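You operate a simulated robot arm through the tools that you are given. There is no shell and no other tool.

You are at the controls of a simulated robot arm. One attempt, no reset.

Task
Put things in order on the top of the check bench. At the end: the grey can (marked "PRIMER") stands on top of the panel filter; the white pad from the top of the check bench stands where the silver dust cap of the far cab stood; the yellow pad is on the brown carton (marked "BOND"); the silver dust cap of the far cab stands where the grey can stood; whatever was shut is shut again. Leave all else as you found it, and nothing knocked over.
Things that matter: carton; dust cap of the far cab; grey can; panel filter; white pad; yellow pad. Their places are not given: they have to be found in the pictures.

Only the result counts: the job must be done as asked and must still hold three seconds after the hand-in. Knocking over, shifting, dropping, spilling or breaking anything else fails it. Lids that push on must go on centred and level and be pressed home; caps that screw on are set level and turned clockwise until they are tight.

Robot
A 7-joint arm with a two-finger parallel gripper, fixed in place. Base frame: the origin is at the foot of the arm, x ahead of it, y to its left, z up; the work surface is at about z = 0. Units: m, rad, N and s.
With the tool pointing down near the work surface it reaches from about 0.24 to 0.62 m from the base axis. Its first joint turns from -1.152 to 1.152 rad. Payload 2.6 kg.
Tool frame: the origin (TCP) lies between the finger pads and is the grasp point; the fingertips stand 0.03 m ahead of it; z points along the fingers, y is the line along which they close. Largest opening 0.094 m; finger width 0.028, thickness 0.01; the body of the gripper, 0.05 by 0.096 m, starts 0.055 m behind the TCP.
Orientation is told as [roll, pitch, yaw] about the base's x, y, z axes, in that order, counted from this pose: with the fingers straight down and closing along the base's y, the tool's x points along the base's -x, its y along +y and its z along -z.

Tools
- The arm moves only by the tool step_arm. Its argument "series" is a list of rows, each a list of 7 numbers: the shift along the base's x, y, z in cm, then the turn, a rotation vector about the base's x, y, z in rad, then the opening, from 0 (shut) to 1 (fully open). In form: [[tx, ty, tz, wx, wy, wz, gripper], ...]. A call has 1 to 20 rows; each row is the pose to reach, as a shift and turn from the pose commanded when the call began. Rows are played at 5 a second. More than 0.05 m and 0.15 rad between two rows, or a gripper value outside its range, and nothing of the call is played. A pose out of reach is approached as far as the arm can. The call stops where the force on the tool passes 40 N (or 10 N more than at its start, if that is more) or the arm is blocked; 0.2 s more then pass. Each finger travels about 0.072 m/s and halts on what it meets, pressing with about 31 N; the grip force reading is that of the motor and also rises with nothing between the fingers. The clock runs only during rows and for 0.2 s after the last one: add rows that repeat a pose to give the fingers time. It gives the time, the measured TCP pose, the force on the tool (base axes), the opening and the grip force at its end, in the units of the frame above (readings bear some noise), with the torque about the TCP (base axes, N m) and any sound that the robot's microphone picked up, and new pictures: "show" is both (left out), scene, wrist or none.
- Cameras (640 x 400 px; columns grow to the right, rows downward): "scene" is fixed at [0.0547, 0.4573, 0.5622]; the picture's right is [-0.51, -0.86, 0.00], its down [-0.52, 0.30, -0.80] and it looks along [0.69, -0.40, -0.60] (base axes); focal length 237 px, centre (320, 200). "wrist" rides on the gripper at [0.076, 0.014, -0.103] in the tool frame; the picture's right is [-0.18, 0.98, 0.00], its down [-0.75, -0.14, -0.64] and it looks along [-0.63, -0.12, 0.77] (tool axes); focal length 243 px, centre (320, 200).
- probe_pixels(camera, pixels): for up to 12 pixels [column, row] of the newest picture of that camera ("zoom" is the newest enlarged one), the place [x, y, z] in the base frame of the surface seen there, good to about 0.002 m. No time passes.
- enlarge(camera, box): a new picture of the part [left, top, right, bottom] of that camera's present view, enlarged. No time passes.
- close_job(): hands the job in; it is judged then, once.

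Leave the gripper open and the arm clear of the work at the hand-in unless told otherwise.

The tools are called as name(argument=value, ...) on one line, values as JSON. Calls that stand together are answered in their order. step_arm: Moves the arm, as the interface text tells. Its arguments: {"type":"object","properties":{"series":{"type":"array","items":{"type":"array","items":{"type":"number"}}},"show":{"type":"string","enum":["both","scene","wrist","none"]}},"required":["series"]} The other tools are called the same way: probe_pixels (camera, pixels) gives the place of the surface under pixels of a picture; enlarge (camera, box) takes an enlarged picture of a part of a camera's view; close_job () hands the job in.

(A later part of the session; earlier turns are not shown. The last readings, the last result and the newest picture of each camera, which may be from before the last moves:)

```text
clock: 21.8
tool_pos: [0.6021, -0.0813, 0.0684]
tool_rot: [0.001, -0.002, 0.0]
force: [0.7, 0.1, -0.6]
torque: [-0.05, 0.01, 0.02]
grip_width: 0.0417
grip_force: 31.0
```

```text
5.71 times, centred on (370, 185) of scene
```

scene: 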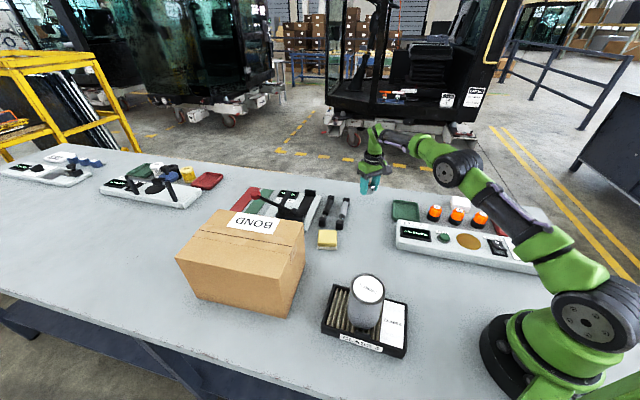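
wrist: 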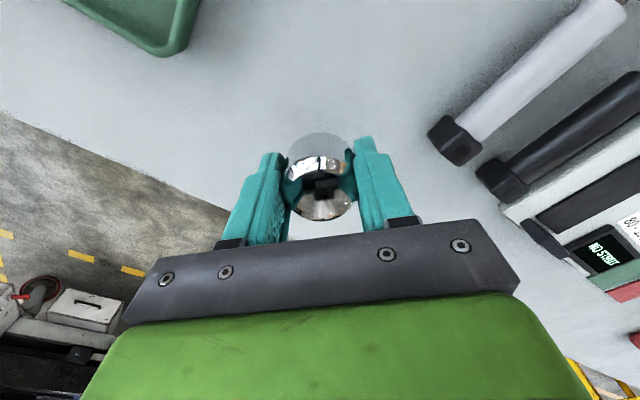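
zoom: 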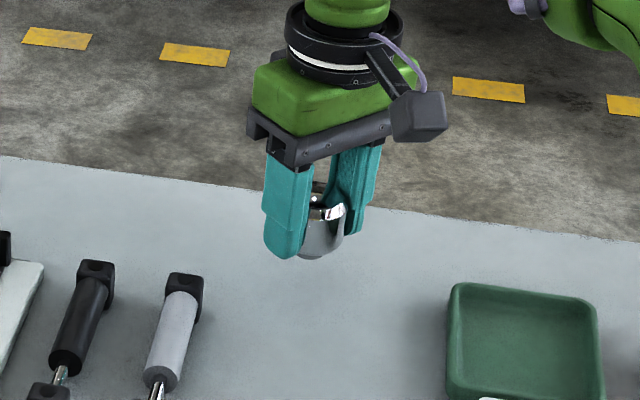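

The cap is free and level. I carry it to the can's old place (0.492, 0.0045) and lower until just above the bench.

step_arm(series=[[-1, 0.8, 3, 0, 0, 0, 0.1], [-3.5, 2.7, 4, 0, 0, 0, 0.1], [-6, 4.6, 4, 0, 0, 0, 0.1], [-8.5, 6.6, 4, 0, 0, 0, 0.1], [-11, 8.5, 4, 0, 0, 0, 0.1], [-11, 8.5, 1, 0, 0, 0, 0.1], [-11, 8.5, -1.2, 0, 0, 0, 0.1], [-11, 8.5, -2.4, 0, 0, 0, 0.1], [-11, 8.5, -2.7, 0, 0, 0, 0.1], [-11, 8.5, -2.7, 0, 0, 0, 0.1]])

```text
clock: 24.0
tool_pos: [0.4931, 0.0026, 0.0408]
tool_rot: [0.0, 0.001, 0.0]
force: [0.5, 0.0, -1.6]
torque: [0.05, 0.0, 0.01]
grip_width: 0.0419
grip_force: 31.0
```

scene: 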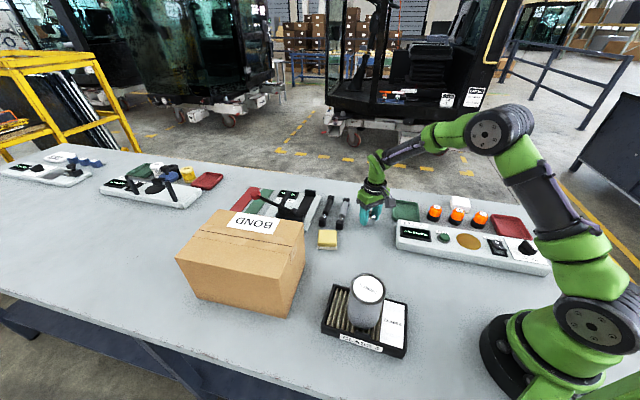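
wrist: 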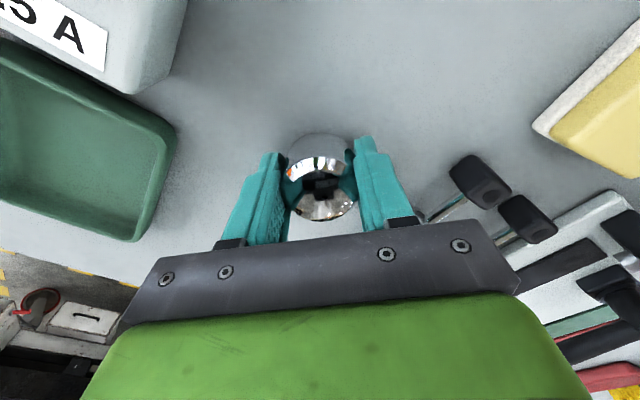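

I lower the last millimetres in small steps.

step_arm(series=[[0, 0.1, -0.1, 0, 0, 0, 0.1], [0, 0.1, -0.2, 0, 0, 0, 0.1], [0, 0.1, -0.25, 0, 0, 0, 0.1], [0, 0.1, -0.25, 0, 0, 0, 0.1]], show="none")

```text
clock: 25.0
tool_pos: [0.4923, 0.0051, 0.0378]
tool_rot: [0.0, -0.001, -0.001]
force: [0.3, 0.1, -0.3]
torque: [-0.01, -0.01, -0.01]
grip_width: 0.0416
grip_force: 31.5
```

step_arm(series=[[0, 0, -0.05, 0, 0, 0, 0.1], [0, 0, -0.1, 0, 0, 0, 0.1], [0, 0, -0.1, 0, 0, 0, 0.1]], show="none")

```text
clock: 25.8
tool_pos: [0.4934, 0.0044, 0.0393]
tool_rot: [0.0, 0.0, 0.0]
force: [-5.1, -1.0, 10.3]
torque: [-0.01, 0.14, -0.01]
grip_width: 0.0417
grip_force: 31.5
```

The cap is in contact with the bench (10 N). I relax 1 mm, open, and rise.

step_arm(series=[[0, 0, 0.08, 0, 0, 0, 0.1], [0, 0, 0.08, 0, 0, 0, 0.4], [0, 0, 0.08, 0, 0, 0, 0.6], [0, 0, 0.08, 0, 0, 0, 0.6], [0, 0, 3, 0, 0, 0, 0.8], [0, 0, 7, 0, 0, 0, 1], [0, 0, 11, 0, 0, 0, 1], [0, 0, 14, 0, 0, 0, 1], [0, 0, 14, 0, 0, 0, 1]])

enlarge(camera="scene", box=[320, 170, 420, 240])

enlarge(camera="wrist", box=[260, 40, 380, 150])

```text
clock: 27.8
tool_pos: [0.4934, 0.0053, 0.1784]
tool_rot: [0.0, 0.0, 0.001]
force: [0.0, 0.5, 0.8]
torque: [-0.01, 0.01, 0.03]
grip_width: 0.0937
grip_force: 0.0
```

scene: 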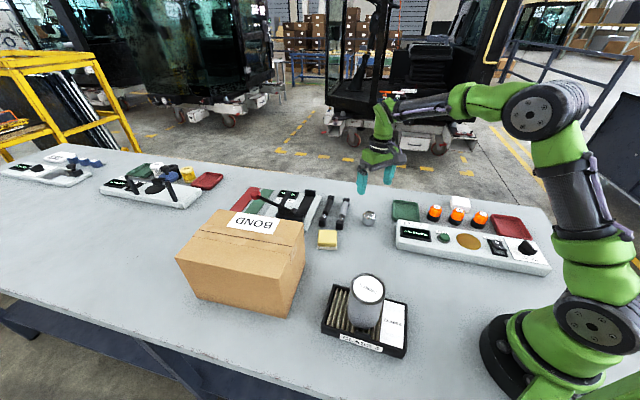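
wrist: 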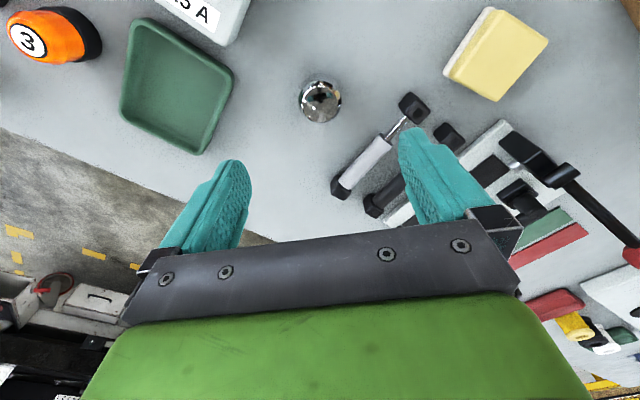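

```text
5.71 times, centred on (370, 205) of scene
```

zoom: 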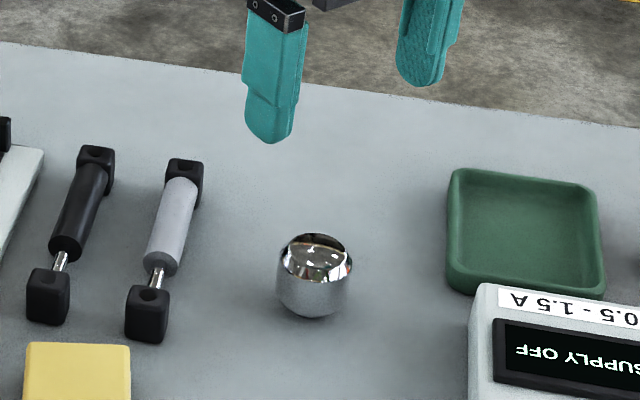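

```text
3.64 times, centred on (320, 95) of wrist
```

zoom: 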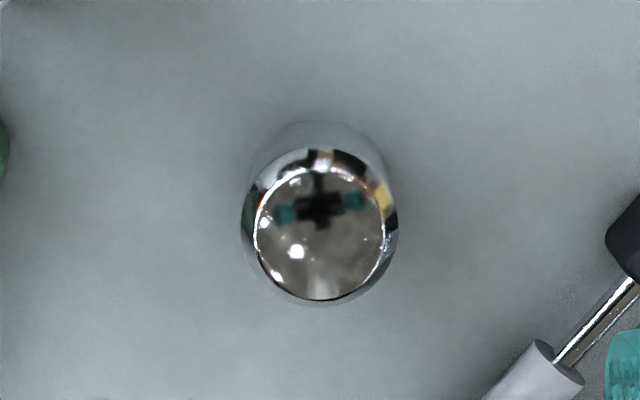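

The cap stands upright at the can's place. I'll verify its position and measure the yellow pad in this view.

probe_pixels(camera="zoom", pixels=[[320, 235], [270, 235], [372, 235], [320, 180], [320, 290]])

enlarge(camera="wrist", box=[420, 0, 580, 110])

probe_pixels(camera="wrist", pixels=[[490, 8], [547, 40], [498, 99], [452, 78], [498, 55], [487, 10], [446, 72], [545, 45], [500, 95], [470, 50]])

```text
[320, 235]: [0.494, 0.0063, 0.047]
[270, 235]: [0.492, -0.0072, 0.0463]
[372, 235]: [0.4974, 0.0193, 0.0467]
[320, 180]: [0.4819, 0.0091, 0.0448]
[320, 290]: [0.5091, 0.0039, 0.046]
```

```text
3.64 times, centred on (500, 55) of wrist
```

zoom: 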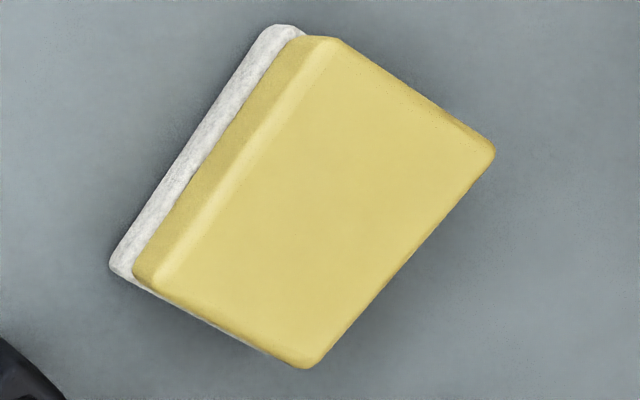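

```text
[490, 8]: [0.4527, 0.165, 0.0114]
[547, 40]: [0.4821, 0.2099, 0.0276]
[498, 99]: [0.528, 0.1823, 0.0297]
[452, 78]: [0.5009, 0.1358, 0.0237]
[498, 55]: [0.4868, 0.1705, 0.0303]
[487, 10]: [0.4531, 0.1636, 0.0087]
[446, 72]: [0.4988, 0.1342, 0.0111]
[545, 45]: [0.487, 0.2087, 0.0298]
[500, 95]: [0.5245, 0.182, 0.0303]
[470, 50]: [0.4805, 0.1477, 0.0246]
```

The cap's at (0.494,0.006), good. I'll probe the pad's outline more carefully in this zoom.

probe_pixels(camera="zoom", pixels=[[330, 50], [485, 150], [305, 358], [160, 275], [400, 95], [390, 255], [230, 315], [240, 165], [310, 200], [140, 275], [118, 265], [280, 30]])

enlarge(camera="scene", box=[300, 215, 360, 260])

probe_pixels(camera="scene", pixels=[[319, 232], [336, 232], [337, 245], [318, 244], [328, 238], [318, 249], [336, 250]])

```text
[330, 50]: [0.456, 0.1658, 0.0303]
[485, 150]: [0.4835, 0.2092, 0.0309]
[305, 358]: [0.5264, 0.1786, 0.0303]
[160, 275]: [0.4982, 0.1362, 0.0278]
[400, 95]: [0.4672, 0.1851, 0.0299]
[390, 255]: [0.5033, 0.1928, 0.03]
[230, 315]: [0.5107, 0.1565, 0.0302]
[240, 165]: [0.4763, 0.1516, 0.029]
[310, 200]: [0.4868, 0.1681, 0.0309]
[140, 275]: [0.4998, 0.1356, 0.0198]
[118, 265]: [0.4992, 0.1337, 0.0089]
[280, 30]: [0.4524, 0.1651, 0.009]
```

```text
8.89 times, centred on (330, 238) of scene
```

zoom: 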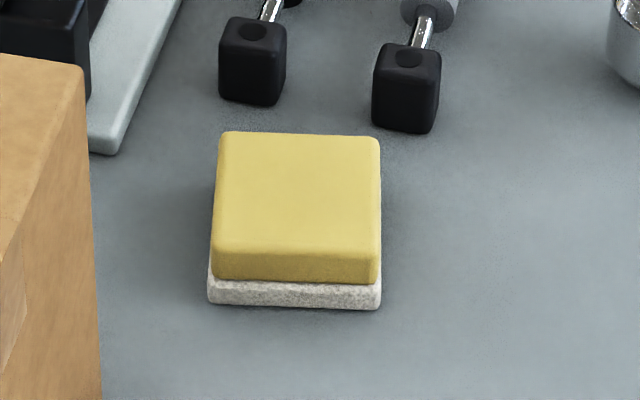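

```text
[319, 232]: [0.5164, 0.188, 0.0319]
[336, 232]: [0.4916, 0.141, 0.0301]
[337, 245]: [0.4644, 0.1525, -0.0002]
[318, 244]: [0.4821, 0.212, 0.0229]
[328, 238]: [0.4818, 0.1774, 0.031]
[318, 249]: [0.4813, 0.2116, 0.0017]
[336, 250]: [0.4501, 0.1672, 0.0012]
```

The yellow pad is about 0.054 m square, centred at (0.491,0.1725), with edges along ≈57°/-33°. I'll probe the neighbouring strut heads, panel edge and carton corner for finger clearance.

probe_pixels(camera="zoom", pixels=[[255, 65], [255, 100], [405, 90], [405, 130], [380, 120], [440, 120], [225, 95], [105, 150], [85, 120], [75, 70], [105, 395], [90, 200]])

```text
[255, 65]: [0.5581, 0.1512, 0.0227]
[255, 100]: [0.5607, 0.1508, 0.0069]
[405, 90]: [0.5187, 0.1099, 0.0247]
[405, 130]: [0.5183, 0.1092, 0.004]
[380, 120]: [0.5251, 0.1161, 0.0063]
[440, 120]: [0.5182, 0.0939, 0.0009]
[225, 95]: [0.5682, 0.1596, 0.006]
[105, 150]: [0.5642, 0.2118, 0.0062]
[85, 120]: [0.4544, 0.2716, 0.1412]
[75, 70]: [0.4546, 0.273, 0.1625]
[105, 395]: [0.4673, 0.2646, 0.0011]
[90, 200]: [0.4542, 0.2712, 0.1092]
```

I'll use the closing axis along -33° (yaw +0.995), which keeps the camera away from the carton and leaves >1 cm to the strut heads. I move above the pad while turning.

step_arm(series=[[0, 2.1, 1, 0, 0, 0.13, 1], [0, 4.2, 1, 0, 0, 0.26, 1], [0, 6.3, 1, 0, 0, 0.39, 1], [0, 8.4, 0, 0, 0, 0.52, 1], [0, 10.5, 0, 0, 0, 0.65, 1], [-0.1, 12.6, -1, 0, 0, 0.78, 0.85], [-0.2, 14.7, -2, 0, 0, 0.9, 0.8], [-0.2, 16.75, -4, 0, 0, 0.995, 0.8], [-0.2, 16.75, -4, 0, 0, 0.995, 0.8]])

```text
clock: 29.8
tool_pos: [0.4909, 0.1731, 0.1363]
tool_rot: [0.0, -0.001, 0.998]
force: [-0.8, 0.2, 0.4]
torque: [0.0, 0.01, 0.05]
grip_width: 0.0752
grip_force: 0.1
```

scene: 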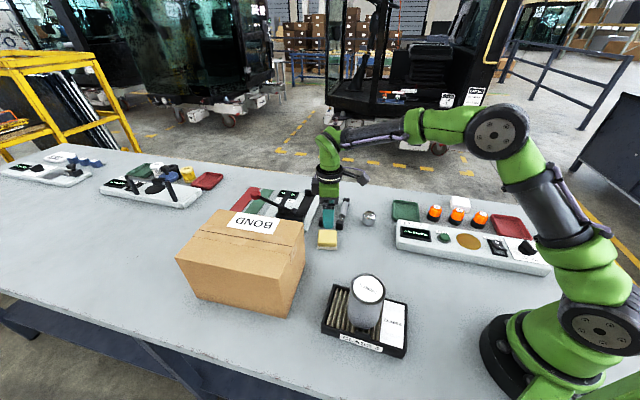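
wrist: 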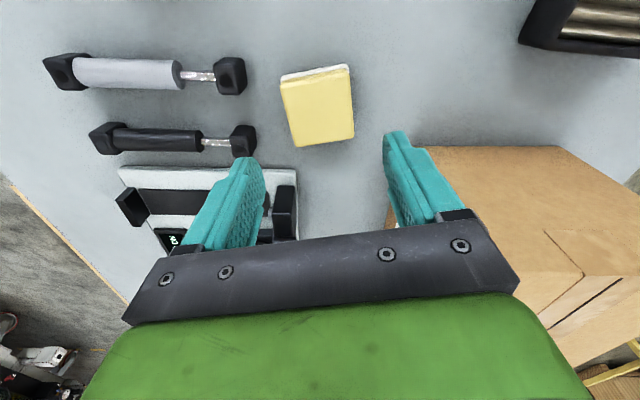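

The pad is aligned with the fingers. I'll probe its corners from here.

probe_pixels(camera="wrist", pixels=[[284, 86], [347, 72], [352, 134], [295, 145], [318, 108], [283, 115], [352, 105], [345, 66], [283, 76], [247, 150], [243, 90], [390, 220]])

```text
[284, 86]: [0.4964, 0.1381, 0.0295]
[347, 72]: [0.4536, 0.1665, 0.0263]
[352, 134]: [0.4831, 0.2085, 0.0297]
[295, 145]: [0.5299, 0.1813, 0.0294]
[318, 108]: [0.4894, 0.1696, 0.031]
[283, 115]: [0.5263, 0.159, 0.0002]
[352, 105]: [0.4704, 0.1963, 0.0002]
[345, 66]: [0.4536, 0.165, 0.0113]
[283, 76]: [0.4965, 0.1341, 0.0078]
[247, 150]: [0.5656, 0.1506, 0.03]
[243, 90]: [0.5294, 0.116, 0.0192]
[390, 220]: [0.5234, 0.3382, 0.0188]
```

Centre confirmed at (0.491,0.1735). I descend to TCP z≈0.035 and then close.

step_arm(series=[[0, 0, -3, 0, 0, 0, 0.8], [0, 0, -6, 0, 0, 0, 0.8], [0, 0, -8, 0, 0, 0, 0.8], [0, 0, -9.5, 0, 0, 0, 0.8], [0, 0, -10.15, 0, 0, 0, 0.8], [0, 0, -10.15, 0, 0, 0, 0.8]])

```text
clock: 31.2
tool_pos: [0.4916, 0.1731, 0.035]
tool_rot: [0.0, 0.001, 0.996]
force: [-0.5, 0.4, 0.1]
torque: [0.03, 0.02, 0.0]
grip_width: 0.0757
grip_force: 0.0
```

scene: 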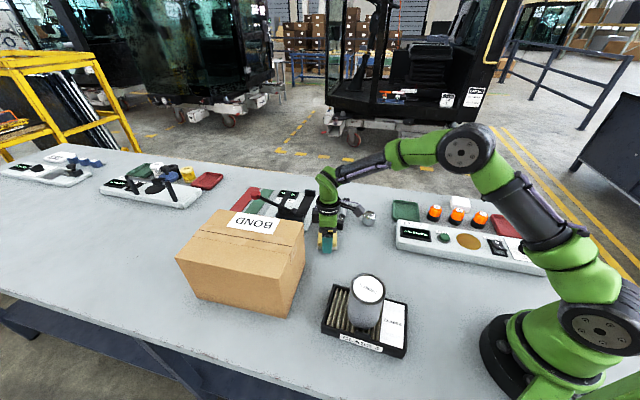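
wrist: 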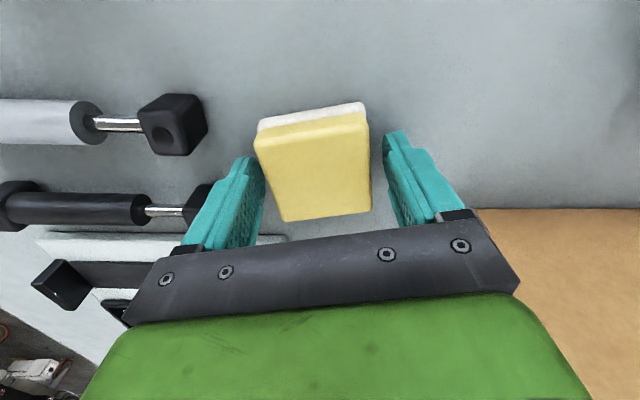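

The pad sits between the fingers. I close and lift 2 cm.

step_arm(series=[[0, 0, 0, 0, 0, 0, 0.65], [0, 0, 0, 0, 0, 0, 0.5], [0, 0, 0, 0, 0, 0, 0.4], [0, 0, 0, 0, 0, 0, 0.4], [0, 0, 0.5, 0, 0, 0, 0.4], [0, 0, 2, 0, 0, 0, 0.4], [0, 0, 4, 0, 0, 0, 0.4], [0, 0, 4, 0, 0, 0, 0.4]])

enlarge(camera="scene", box=[280, 190, 380, 260])

```text
clock: 33.0
tool_pos: [0.4919, 0.1727, 0.0763]
tool_rot: [-0.001, 0.0, 0.994]
force: [0.6, -0.3, -0.3]
torque: [0.03, -0.01, -0.02]
grip_width: 0.0591
grip_force: 31.2
```

scene: 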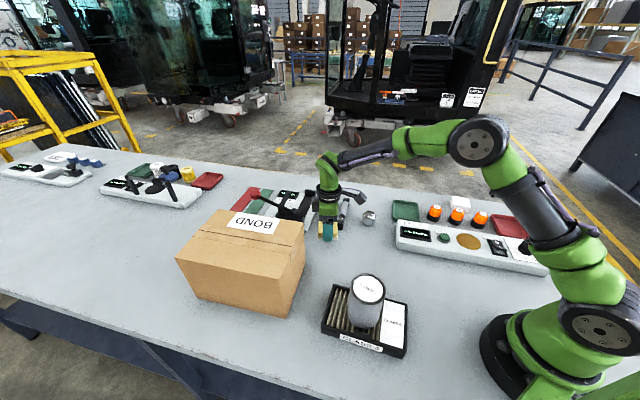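
wrist: 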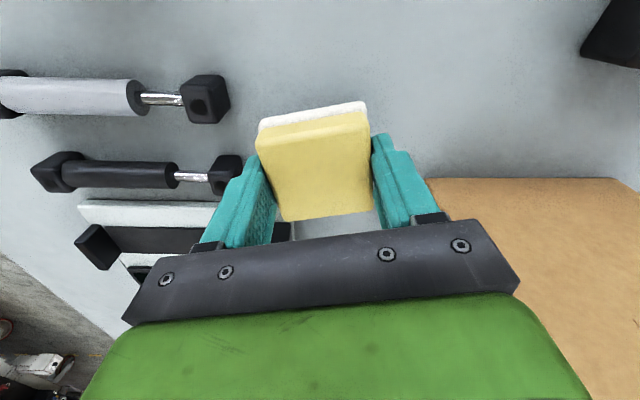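

```text
5.71 times, centred on (330, 225) of scene
```

zoom: 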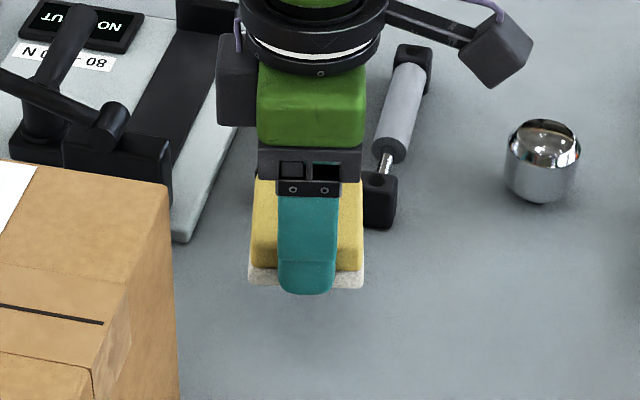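

Both layers of the pad came up together. I raise it to TCP z≈0.26 and carry it over the carton.

step_arm(series=[[0, 0, 4.5, 0, 0, 0, 0.4], [0, 0, 9, 0, 0, 0, 0.4], [0, 0, 13.5, 0, 0, 0, 0.4], [0, 0, 18, 0, 0, 0, 0.4], [-0.8, 3, 18, 0, 0, 0, 0.4], [-1.6, 6, 18, 0, 0, 0, 0.4], [-2.4, 9, 18, 0, 0, 0, 0.4], [-3.2, 12, 18, 0, 0, 0, 0.4], [-4, 15, 18, 0, 0, 0, 0.4], [-4.8, 18, 18, 0, 0, 0, 0.4], [-5.6, 21.2, 18, 0, 0, 0, 0.4], [-5.6, 21.2, 18, 0, 0, 0, 0.4]])

```text
clock: 35.6
tool_pos: [0.4357, 0.374, 0.255]
tool_rot: [0.0, -0.002, 0.995]
force: [-0.4, -0.2, 0.1]
torque: [-0.02, 0.02, -0.01]
grip_width: 0.059
grip_force: 31.3
out of reach, approached as far as the arm can: row 11, 12
```

scene: 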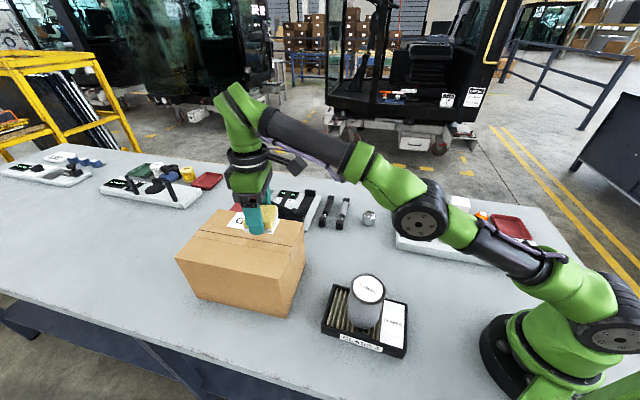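
wrist: 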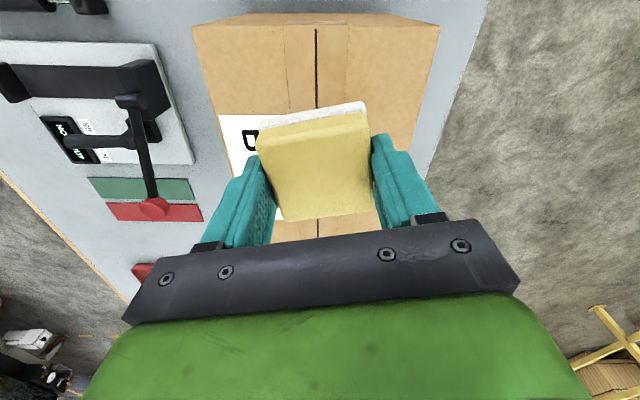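

The arm stopped ~1 cm short in y (0.374), which is still well inside the carton top. I command 1 cm back toward the base while lowering a bit, and see how it reads.

step_arm(series=[[0, -1, 0, 0, 0, 0, 0.4], [0, -1, -2, 0, 0, 0, 0.4], [0, -1, -2, 0, 0, 0, 0.4]])

```text
clock: 36.4
tool_pos: [0.4369, 0.364, 0.2362]
tool_rot: [0.0, 0.001, 0.995]
force: [0.0, 0.0, -1.3]
torque: [0.02, -0.02, 0.0]
grip_width: 0.0594
grip_force: 31.1
```

scene: 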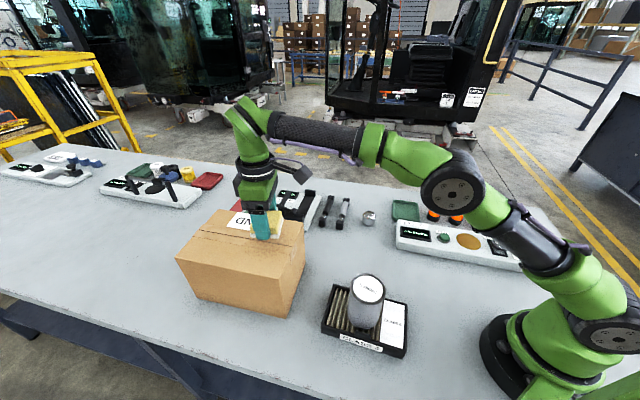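
wrist: 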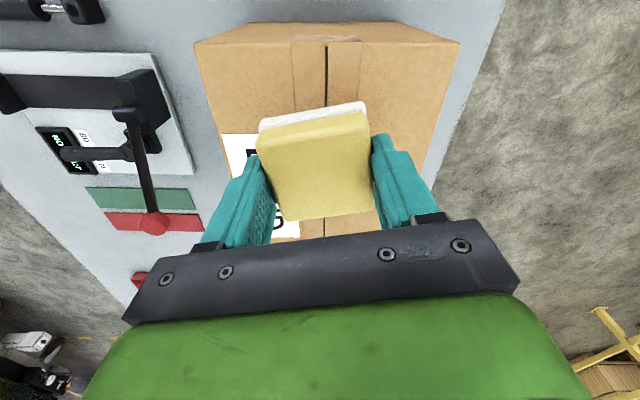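

The pose (0.437,0.364) is well within the carton top. I lower to just above contact.

step_arm(series=[[0, 0, -1.5, 0, 0, 0, 0.4], [0, 0, -2.8, 0, 0, 0, 0.4], [0, 0, -3.5, 0, 0, 0, 0.4], [0, 0, -3.7, 0, 0, 0, 0.4], [0, 0, -3.7, 0, 0, 0, 0.4]], show="scene")

```text
clock: 37.6
tool_pos: [0.4366, 0.3634, 0.1986]
tool_rot: [-0.001, 0.0, 0.995]
force: [0.4, 0.7, -0.9]
torque: [-0.03, -0.02, 0.01]
grip_width: 0.0591
grip_force: 30.9
```

scene: 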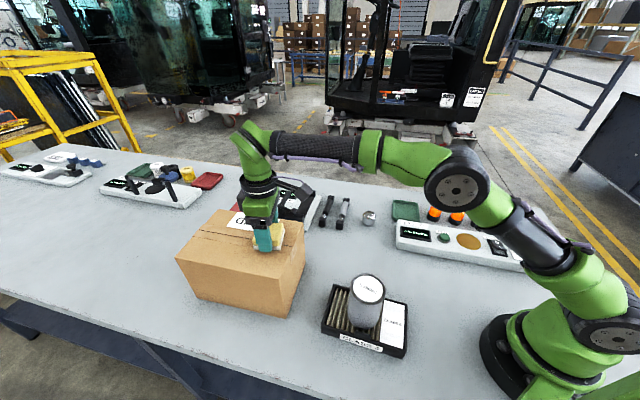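

step_arm(series=[[0, 0, -0.1, 0, 0, 0, 0.4], [0, 0, -0.2, 0, 0, 0, 0.4], [0, 0, -0.2, 0, 0, 0, 0.4]], show="none")

```text
clock: 38.4
tool_pos: [0.4373, 0.3627, 0.1969]
tool_rot: [0.0, -0.001, 0.996]
force: [0.2, -0.2, -0.5]
torque: [0.01, -0.03, -0.02]
grip_width: 0.0589
grip_force: 31.0
```

step_arm(series=[[0, 0, -0.05, 0, 0, 0, 0.4], [0, 0, -0.1, 0, 0, 0, 0.4], [0, 0, -0.15, 0, 0, 0, 0.4], [0, 0, -0.15, 0, 0, 0, 0.4]], show="none")

```text
clock: 39.4
tool_pos: [0.4362, 0.3642, 0.1964]
tool_rot: [0.0, 0.001, 0.995]
force: [0.4, 0.4, 2.5]
torque: [0.04, -0.04, -0.01]
grip_width: 0.0591
grip_force: 30.9
```

Contact (2.5 N). I open and rise.

step_arm(series=[[0, 0, 0, 0, 0, 0, 0.6], [0, 0, 0, 0, 0, 0, 0.75], [0, 0, 0, 0, 0, 0, 0.8], [0, 0, 0, 0, 0, 0, 0.8], [0, 0, 2, 0, 0, 0, 0.8], [0, 0, 5, 0, 0, 0, 0.9], [0, 0, 7, 0, 0, 0, 1], [0, 0, 7, 0, 0, 0, 1]])

enlarge(camera="scene", box=[160, 190, 320, 320])

```text
clock: 41.2
tool_pos: [0.4365, 0.3637, 0.2654]
tool_rot: [0.0, -0.001, 0.995]
force: [-0.5, 1.1, 0.3]
torque: [0.01, -0.01, 0.0]
grip_width: 0.094
grip_force: 0.1
```

scene: 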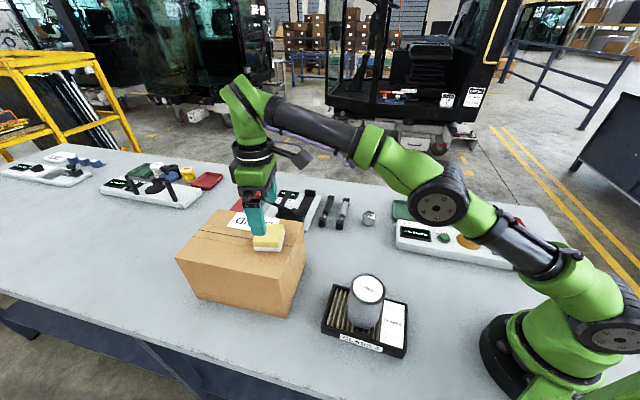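
wrist: 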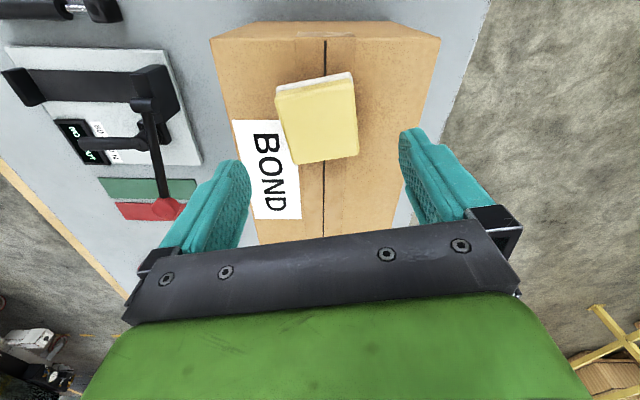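

```text
3.08 times, centred on (240, 255) of scene
```

zoom: 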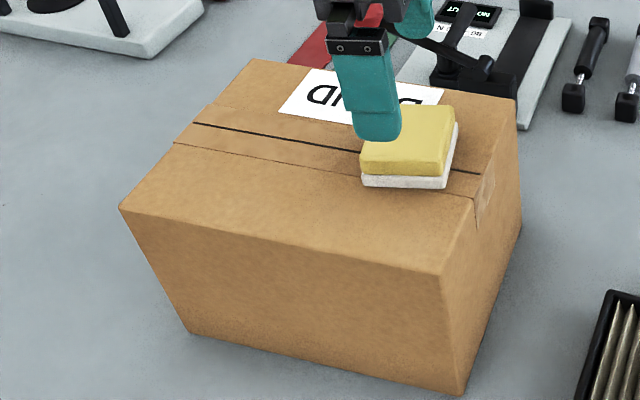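

The yellow pad lies flat on the carton. Now I swing over to the white pad, turning the tool back to yaw 0.

step_arm(series=[[-0.5, -3.5, 1, 0, 0, -0.07, 1], [-1, -7, 1, 0, 0, -0.14, 1], [-1.5, -11, 1, 0, 0, -0.21, 1], [-2, -15, 1, 0, 0, -0.28, 1], [-2.5, -19, 1, 0, 0, -0.35, 1], [-3, -23, 1, 0, 0, -0.42, 1], [-3.5, -27, 1, 0, 0, -0.49, 1], [-4, -31, 1, 0, 0, -0.56, 1], [-4.5, -35, 1, 0, 0, -0.63, 1], [-5, -39, 0, 0, 0, -0.7, 1], [-5.5, -43, 0, 0, 0, -0.77, 1], [-6, -47, -1, 0, 0, -0.84, 1], [-6.5, -51, -2, 0, 0, -0.91, 1], [-7, -55, -3, 0, 0, -0.98, 1], [-7.5, -59, -4, 0, 0, -0.995, 1], [-8, -63, -5, 0, 0, -0.995, 1], [-8, -67, -6, 0, 0, -0.995, 1], [-8, -67, -6, 0, 0, -0.995, 1]])

enlarge(camera="wrist", box=[220, 20, 420, 160])

```text
clock: 45.0
tool_pos: [0.3541, -0.3077, 0.2049]
tool_rot: [-0.001, 0.0, 0.0]
force: [0.2, 0.0, -0.2]
torque: [0.02, 0.01, -0.02]
grip_width: 0.0942
grip_force: 0.1
```

scene: 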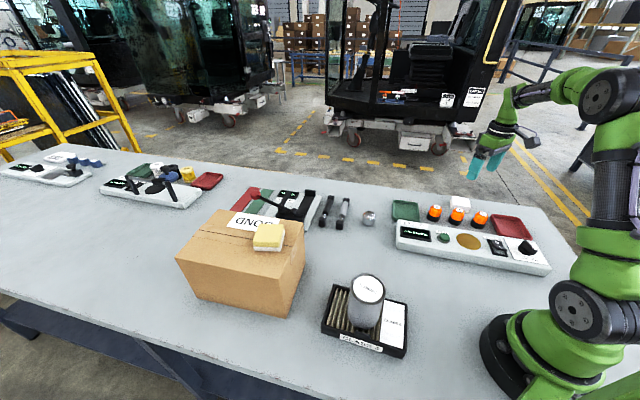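
wrist: 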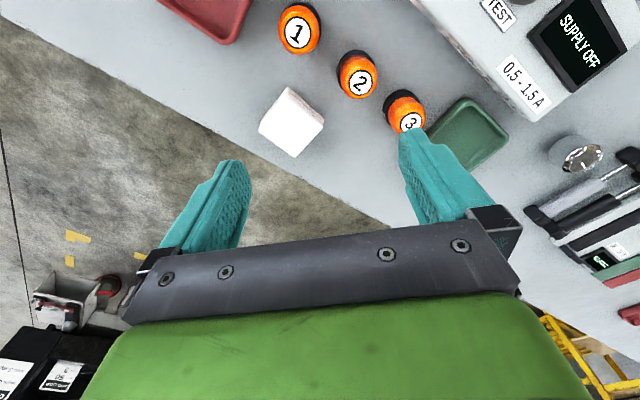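

```text
2.86 times, centred on (320, 90) of wrist
```

zoom: 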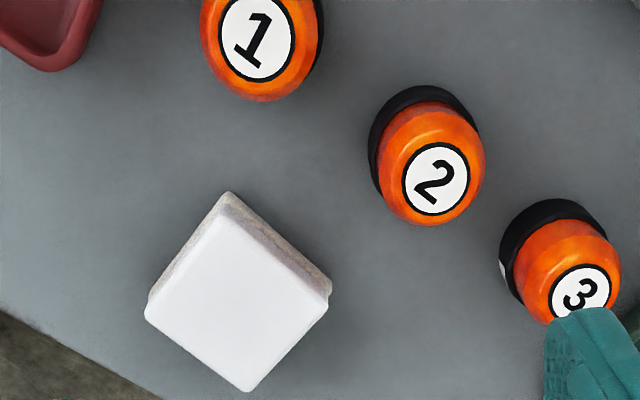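

The white pad is at wrist ≈(291,120). I'll probe its corners and the neighbouring beacons and bench edge.

probe_pixels(camera="zoom", pixels=[[224, 222], [325, 305], [247, 382], [152, 308], [238, 305], [228, 195], [329, 275], [150, 290], [378, 180], [420, 225], [510, 290], [250, 100]])

probe_pixels(camera="wrist", pixels=[[286, 60], [340, 85], [352, 97], [385, 115], [250, 140], [285, 165], [310, 180], [200, 120], [240, 35], [330, 110], [300, 165], [270, 150]])

```text
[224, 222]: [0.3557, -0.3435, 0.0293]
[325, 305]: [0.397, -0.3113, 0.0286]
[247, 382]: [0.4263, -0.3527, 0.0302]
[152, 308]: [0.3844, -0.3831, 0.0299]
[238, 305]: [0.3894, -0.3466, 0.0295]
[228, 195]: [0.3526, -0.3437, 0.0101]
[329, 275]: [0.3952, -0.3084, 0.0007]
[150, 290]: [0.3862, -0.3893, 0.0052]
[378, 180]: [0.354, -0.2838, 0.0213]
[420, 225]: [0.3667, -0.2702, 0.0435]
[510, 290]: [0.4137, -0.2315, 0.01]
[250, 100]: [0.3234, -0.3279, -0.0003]
```

```text
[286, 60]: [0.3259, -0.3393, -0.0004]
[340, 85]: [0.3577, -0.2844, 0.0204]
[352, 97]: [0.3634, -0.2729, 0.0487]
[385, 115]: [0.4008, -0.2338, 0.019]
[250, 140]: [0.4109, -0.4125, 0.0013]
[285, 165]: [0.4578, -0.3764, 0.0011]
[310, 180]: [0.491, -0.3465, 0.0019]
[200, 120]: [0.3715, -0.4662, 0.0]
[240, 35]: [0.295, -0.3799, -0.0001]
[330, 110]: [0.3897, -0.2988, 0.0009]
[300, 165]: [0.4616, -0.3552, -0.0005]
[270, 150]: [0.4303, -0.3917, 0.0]
```

White pad centre ≈(0.391,-0.348), edges along ≈37°/-53°. I'll check beacon heights (the camera will hang above beacon 2) and the bench edge near the cap's old place.

probe_pixels(camera="wrist", pixels=[[300, 32], [362, 82], [410, 120], [350, 70], [375, 90]])

probe_pixels(camera="scene", pixels=[[368, 187], [368, 185], [368, 183], [375, 187], [375, 185], [360, 185], [360, 183], [380, 190], [371, 212], [435, 208]])

```text
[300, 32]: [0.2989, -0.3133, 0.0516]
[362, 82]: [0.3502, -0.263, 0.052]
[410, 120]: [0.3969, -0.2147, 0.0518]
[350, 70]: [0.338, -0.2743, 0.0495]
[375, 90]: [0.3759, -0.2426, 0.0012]
```

```text
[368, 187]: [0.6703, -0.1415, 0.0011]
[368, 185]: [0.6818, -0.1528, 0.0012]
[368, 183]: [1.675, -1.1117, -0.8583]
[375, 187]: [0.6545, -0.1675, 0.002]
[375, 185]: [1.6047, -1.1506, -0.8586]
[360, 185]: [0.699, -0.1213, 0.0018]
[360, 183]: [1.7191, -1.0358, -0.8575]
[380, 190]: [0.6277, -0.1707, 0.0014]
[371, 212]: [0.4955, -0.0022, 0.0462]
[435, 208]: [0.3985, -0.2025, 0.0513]
```

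Clear all round. I move above the white pad, turning to yaw -0.925.

step_arm(series=[[0.5, -0.6, 0, 0, 0, -0.135, 1], [1, -1.2, -1, 0, 0, -0.27, 1], [1.6, -1.8, -2, 0, 0, -0.405, 1], [2.2, -2.4, -3, 0, 0, -0.54, 1], [2.8, -3, -4, 0, 0, -0.675, 0.8], [3.4, -3.6, -5.5, 0, 0, -0.81, 0.8], [3.7, -4.0, -6.5, 0, 0, -0.925, 0.8], [3.7, -4.0, -6.5, 0, 0, -0.925, 0.8]])

enlarge(camera="wrist", box=[220, 40, 420, 180])

```text
clock: 46.8
tool_pos: [0.393, -0.3456, 0.1399]
tool_rot: [0.001, 0.0, -0.928]
force: [-0.4, -0.3, -0.3]
torque: [0.01, -0.01, 0.02]
grip_width: 0.0751
grip_force: 0.0
```

scene: 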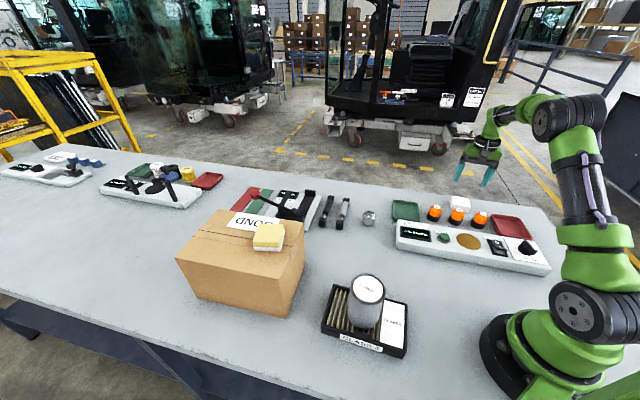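
wrist: 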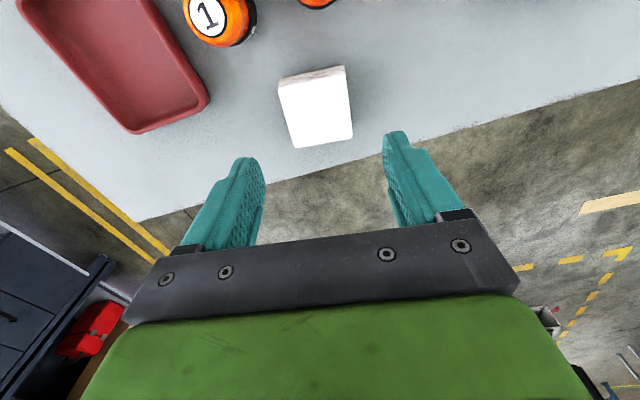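

```text
2.86 times, centred on (320, 110) of wrist
```

zoom: 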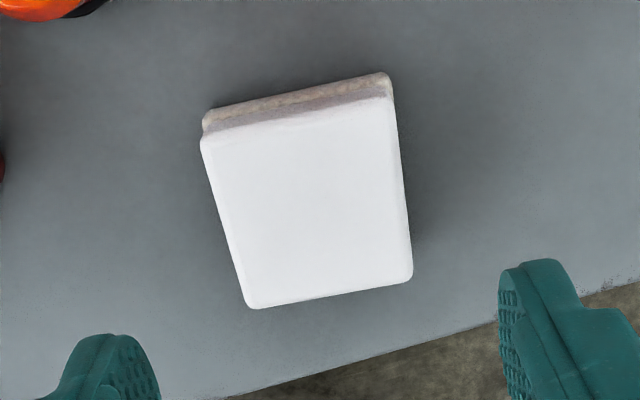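

Alignment looks good. I'll probe the corners for the exact centre.

probe_pixels(camera="zoom", pixels=[[212, 145], [385, 105], [402, 275], [255, 298], [310, 205], [240, 200], [390, 190], [300, 125], [330, 285], [70, 30]])

```text
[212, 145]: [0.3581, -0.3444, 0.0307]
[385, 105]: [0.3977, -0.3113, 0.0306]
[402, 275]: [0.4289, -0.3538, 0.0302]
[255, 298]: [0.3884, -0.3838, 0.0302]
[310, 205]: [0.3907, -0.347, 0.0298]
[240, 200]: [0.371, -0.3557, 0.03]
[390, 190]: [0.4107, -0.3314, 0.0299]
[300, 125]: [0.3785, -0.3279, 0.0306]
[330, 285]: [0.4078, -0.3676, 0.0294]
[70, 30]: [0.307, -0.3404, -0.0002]
```

Centre ≈(0.393,-0.348). I correct slightly, descend to TCP z≈0.035, close, and lift.

step_arm(series=[[0.1, -0.15, -3, 0, 0, 0, 0.8], [0.1, -0.15, -6, 0, 0, 0, 0.8], [0.1, -0.15, -8.5, 0, 0, 0, 0.8], [0.1, -0.15, -10, 0, 0, 0, 0.8], [0.1, -0.15, -10.45, 0, 0, 0, 0.8], [0.1, -0.15, -10.45, 0, 0, 0, 0.8]])

```text
clock: 48.2
tool_pos: [0.3944, -0.347, 0.0363]
tool_rot: [0.0, 0.001, -0.925]
force: [0.9, -0.1, 0.8]
torque: [-0.03, 0.02, -0.02]
grip_width: 0.075
grip_force: 0.1
```

scene: 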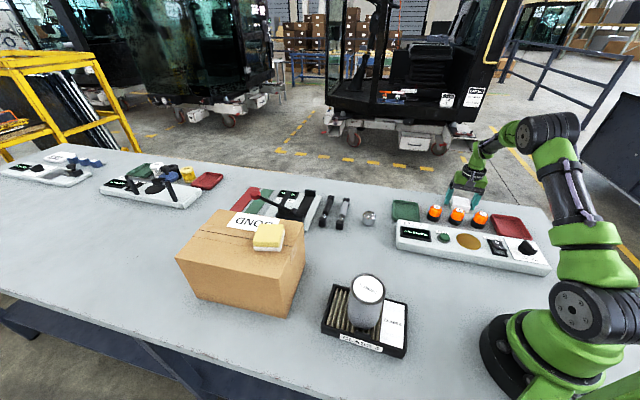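
wrist: 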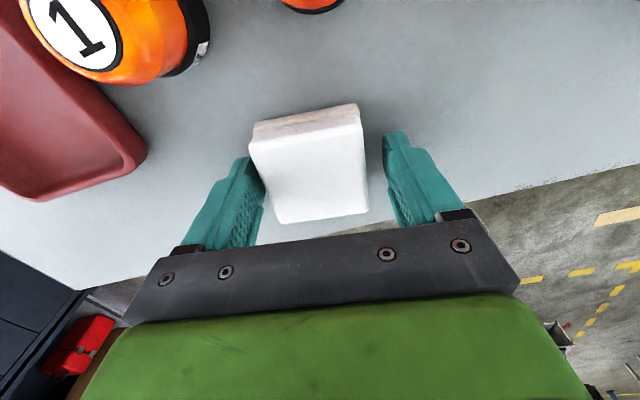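

The pad sits ~3 mm left of the finger midpoint. I shift accordingly, close, and lift 4 cm.

step_arm(series=[[-0.2, -0.15, 0, 0, 0, 0, 0.8], [-0.2, -0.15, 0, 0, 0, 0, 0.65], [-0.2, -0.15, 0, 0, 0, 0, 0.5], [-0.2, -0.15, 0, 0, 0, 0, 0.4], [-0.2, -0.15, 0, 0, 0, 0, 0.4], [-0.2, -0.15, 0.5, 0, 0, 0, 0.4], [-0.2, -0.15, 2, 0, 0, 0, 0.4], [-0.2, -0.15, 4, 0, 0, 0, 0.4], [-0.2, -0.15, 4, 0, 0, 0, 0.4]])

enlarge(camera="scene", box=[400, 160, 540, 250])

```text
clock: 50.2
tool_pos: [0.3922, -0.3477, 0.0757]
tool_rot: [0.0, 0.001, -0.926]
force: [-0.1, 0.4, 0.1]
torque: [0.0, 0.02, 0.0]
grip_width: 0.0588
grip_force: 30.8
```

scene: 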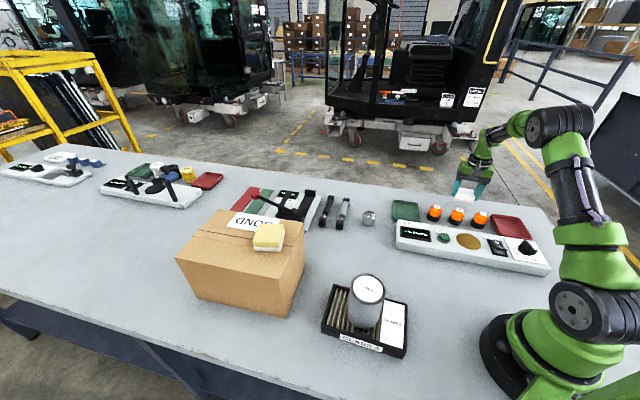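
wrist: 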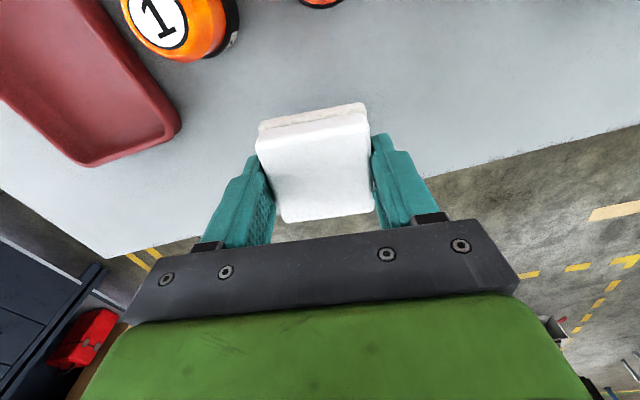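

```text
4.44 times, centred on (470, 205) of scene
```

zoom: 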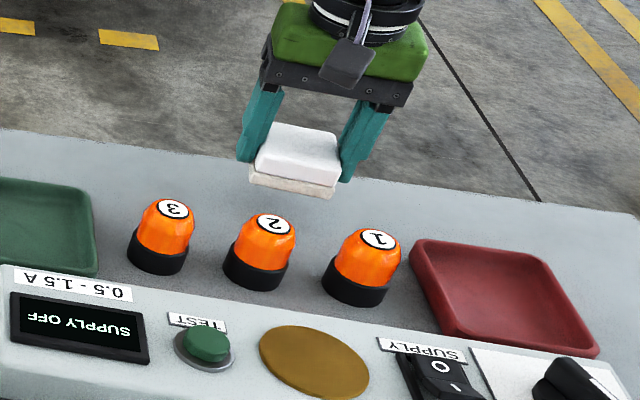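

The white pad is held. I raise it and carry it to the cap's old place (0.6035,-0.080).

step_arm(series=[[0, 0, 3, 0, 0, 0, 0.4], [0, 0, 6, 0, 0, 0, 0.4], [2.3, 3, 6, 0, 0, 0, 0.4], [4.6, 6, 6, 0, 0, 0, 0.4], [6.9, 9, 6, 0, 0, 0, 0.4], [9.2, 12, 6, 0, 0, 0, 0.4], [11.5, 15, 6, 0, 0, 0, 0.4], [13.8, 18, 6, 0, 0, 0, 0.4], [16.1, 21, 6, 0, 0, 0, 0.4], [18.4, 23.8, 5, 0, 0, 0, 0.4], [20.2, 25.9, 4, 0, 0, 0, 0.4], [21.1, 26.75, 3, 0, 0, 0, 0.4], [21.1, 26.75, 1, 0, 0, 0, 0.4], [21.1, 26.75, 0, 0, 0, 0, 0.4], [21.1, 26.75, 0, 0, 0, 0, 0.4]])

```text
clock: 53.4
tool_pos: [0.6022, -0.0818, 0.0747]
tool_rot: [0.0, 0.001, -0.924]
force: [-0.6, 0.6, -1.2]
torque: [-0.02, 0.0, -0.02]
grip_width: 0.0592
grip_force: 30.8
```

scene: 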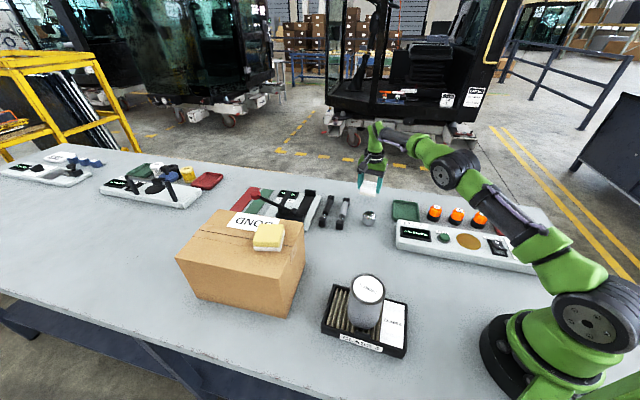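
wrist: 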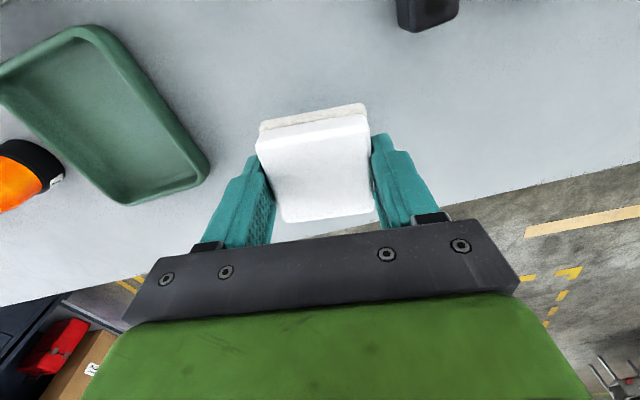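

In position and free of neighbours. I lower to just above the bench.

step_arm(series=[[0.1, 0.1, -1.5, 0, 0, 0, 0.4], [0.1, 0.1, -3, 0, 0, 0, 0.4], [0.1, 0.1, -3.7, 0, 0, 0, 0.4], [0.1, 0.1, -3.7, 0, 0, 0, 0.4]], show="none")

```text
clock: 54.4
tool_pos: [0.6049, -0.0815, 0.038]
tool_rot: [0.0, -0.001, -0.924]
force: [-0.5, -0.4, -1.2]
torque: [-0.03, -0.01, 0.01]
grip_width: 0.0591
grip_force: 31.2
```

step_arm(series=[[0, 0, -0.1, 0, 0, 0, 0.4], [0, 0, -0.2, 0, 0, 0, 0.4], [0, 0, -0.25, 0, 0, 0, 0.4], [0, 0, -0.25, 0, 0, 0, 0.4]], show="none")

```text
clock: 55.4
tool_pos: [0.6046, -0.0793, 0.036]
tool_rot: [0.0, 0.0, -0.924]
force: [-0.5, -0.3, -0.6]
torque: [0.01, 0.02, -0.04]
grip_width: 0.0589
grip_force: 30.5
```

step_arm(series=[[0, 0, -0.05, 0, 0, 0, 0.4], [0, 0, -0.1, 0, 0, 0, 0.4], [0, 0, -0.1, 0, 0, 0, 0.4]], show="none")

```text
clock: 56.2
tool_pos: [0.6035, -0.0802, 0.0355]
tool_rot: [-0.001, -0.001, -0.926]
force: [-2.0, -0.4, 1.5]
torque: [0.0, 0.06, -0.03]
grip_width: 0.0591
grip_force: 30.8
```

Light contact (1.5 N). I open and rise, then look.

step_arm(series=[[0, 0, 0, 0, 0, 0, 0.6], [0, 0, 0, 0, 0, 0, 0.75], [0, 0, 0, 0, 0, 0, 0.8], [0, 0, 0, 0, 0, 0, 0.8], [0, 0, 2, 0, 0, 0, 0.8], [0, 0, 5, 0, 0, 0, 0.9], [-1, 0, 9, 0, 0, 0, 1], [-3, 0, 13, 0, 0, 0, 1], [-3, 0, 13, 0, 0, 0, 1]])

enlarge(camera="scene", box=[320, 165, 420, 240])

```text
clock: 58.2
tool_pos: [0.5731, -0.0804, 0.1661]
tool_rot: [-0.001, 0.0, -0.925]
force: [-0.9, 0.4, 0.6]
torque: [0.0, 0.03, -0.02]
grip_width: 0.0937
grip_force: 0.1
```

scene: 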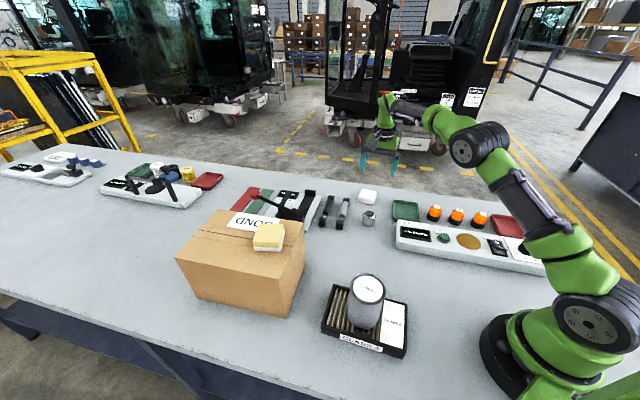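
wrist: 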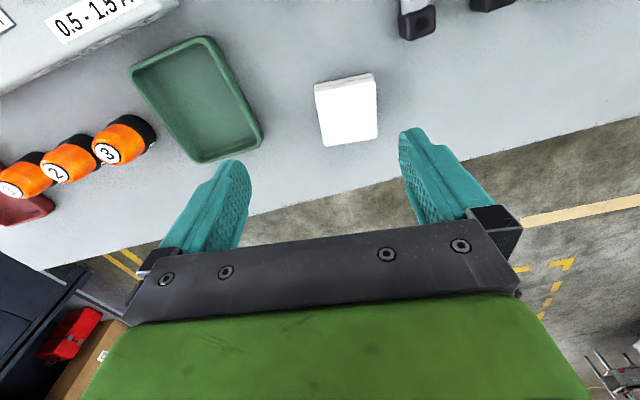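

```text
5.33 times, centred on (370, 202) of scene
```

zoom: 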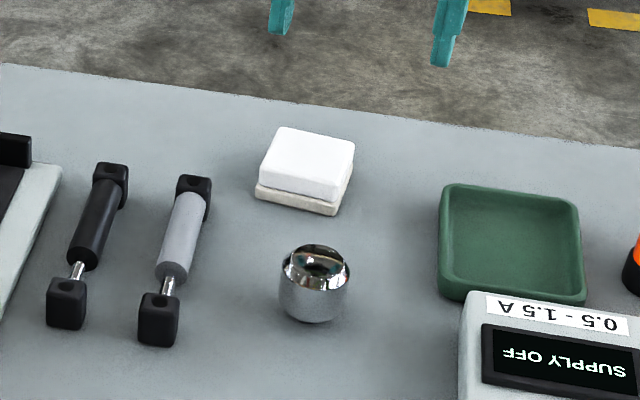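

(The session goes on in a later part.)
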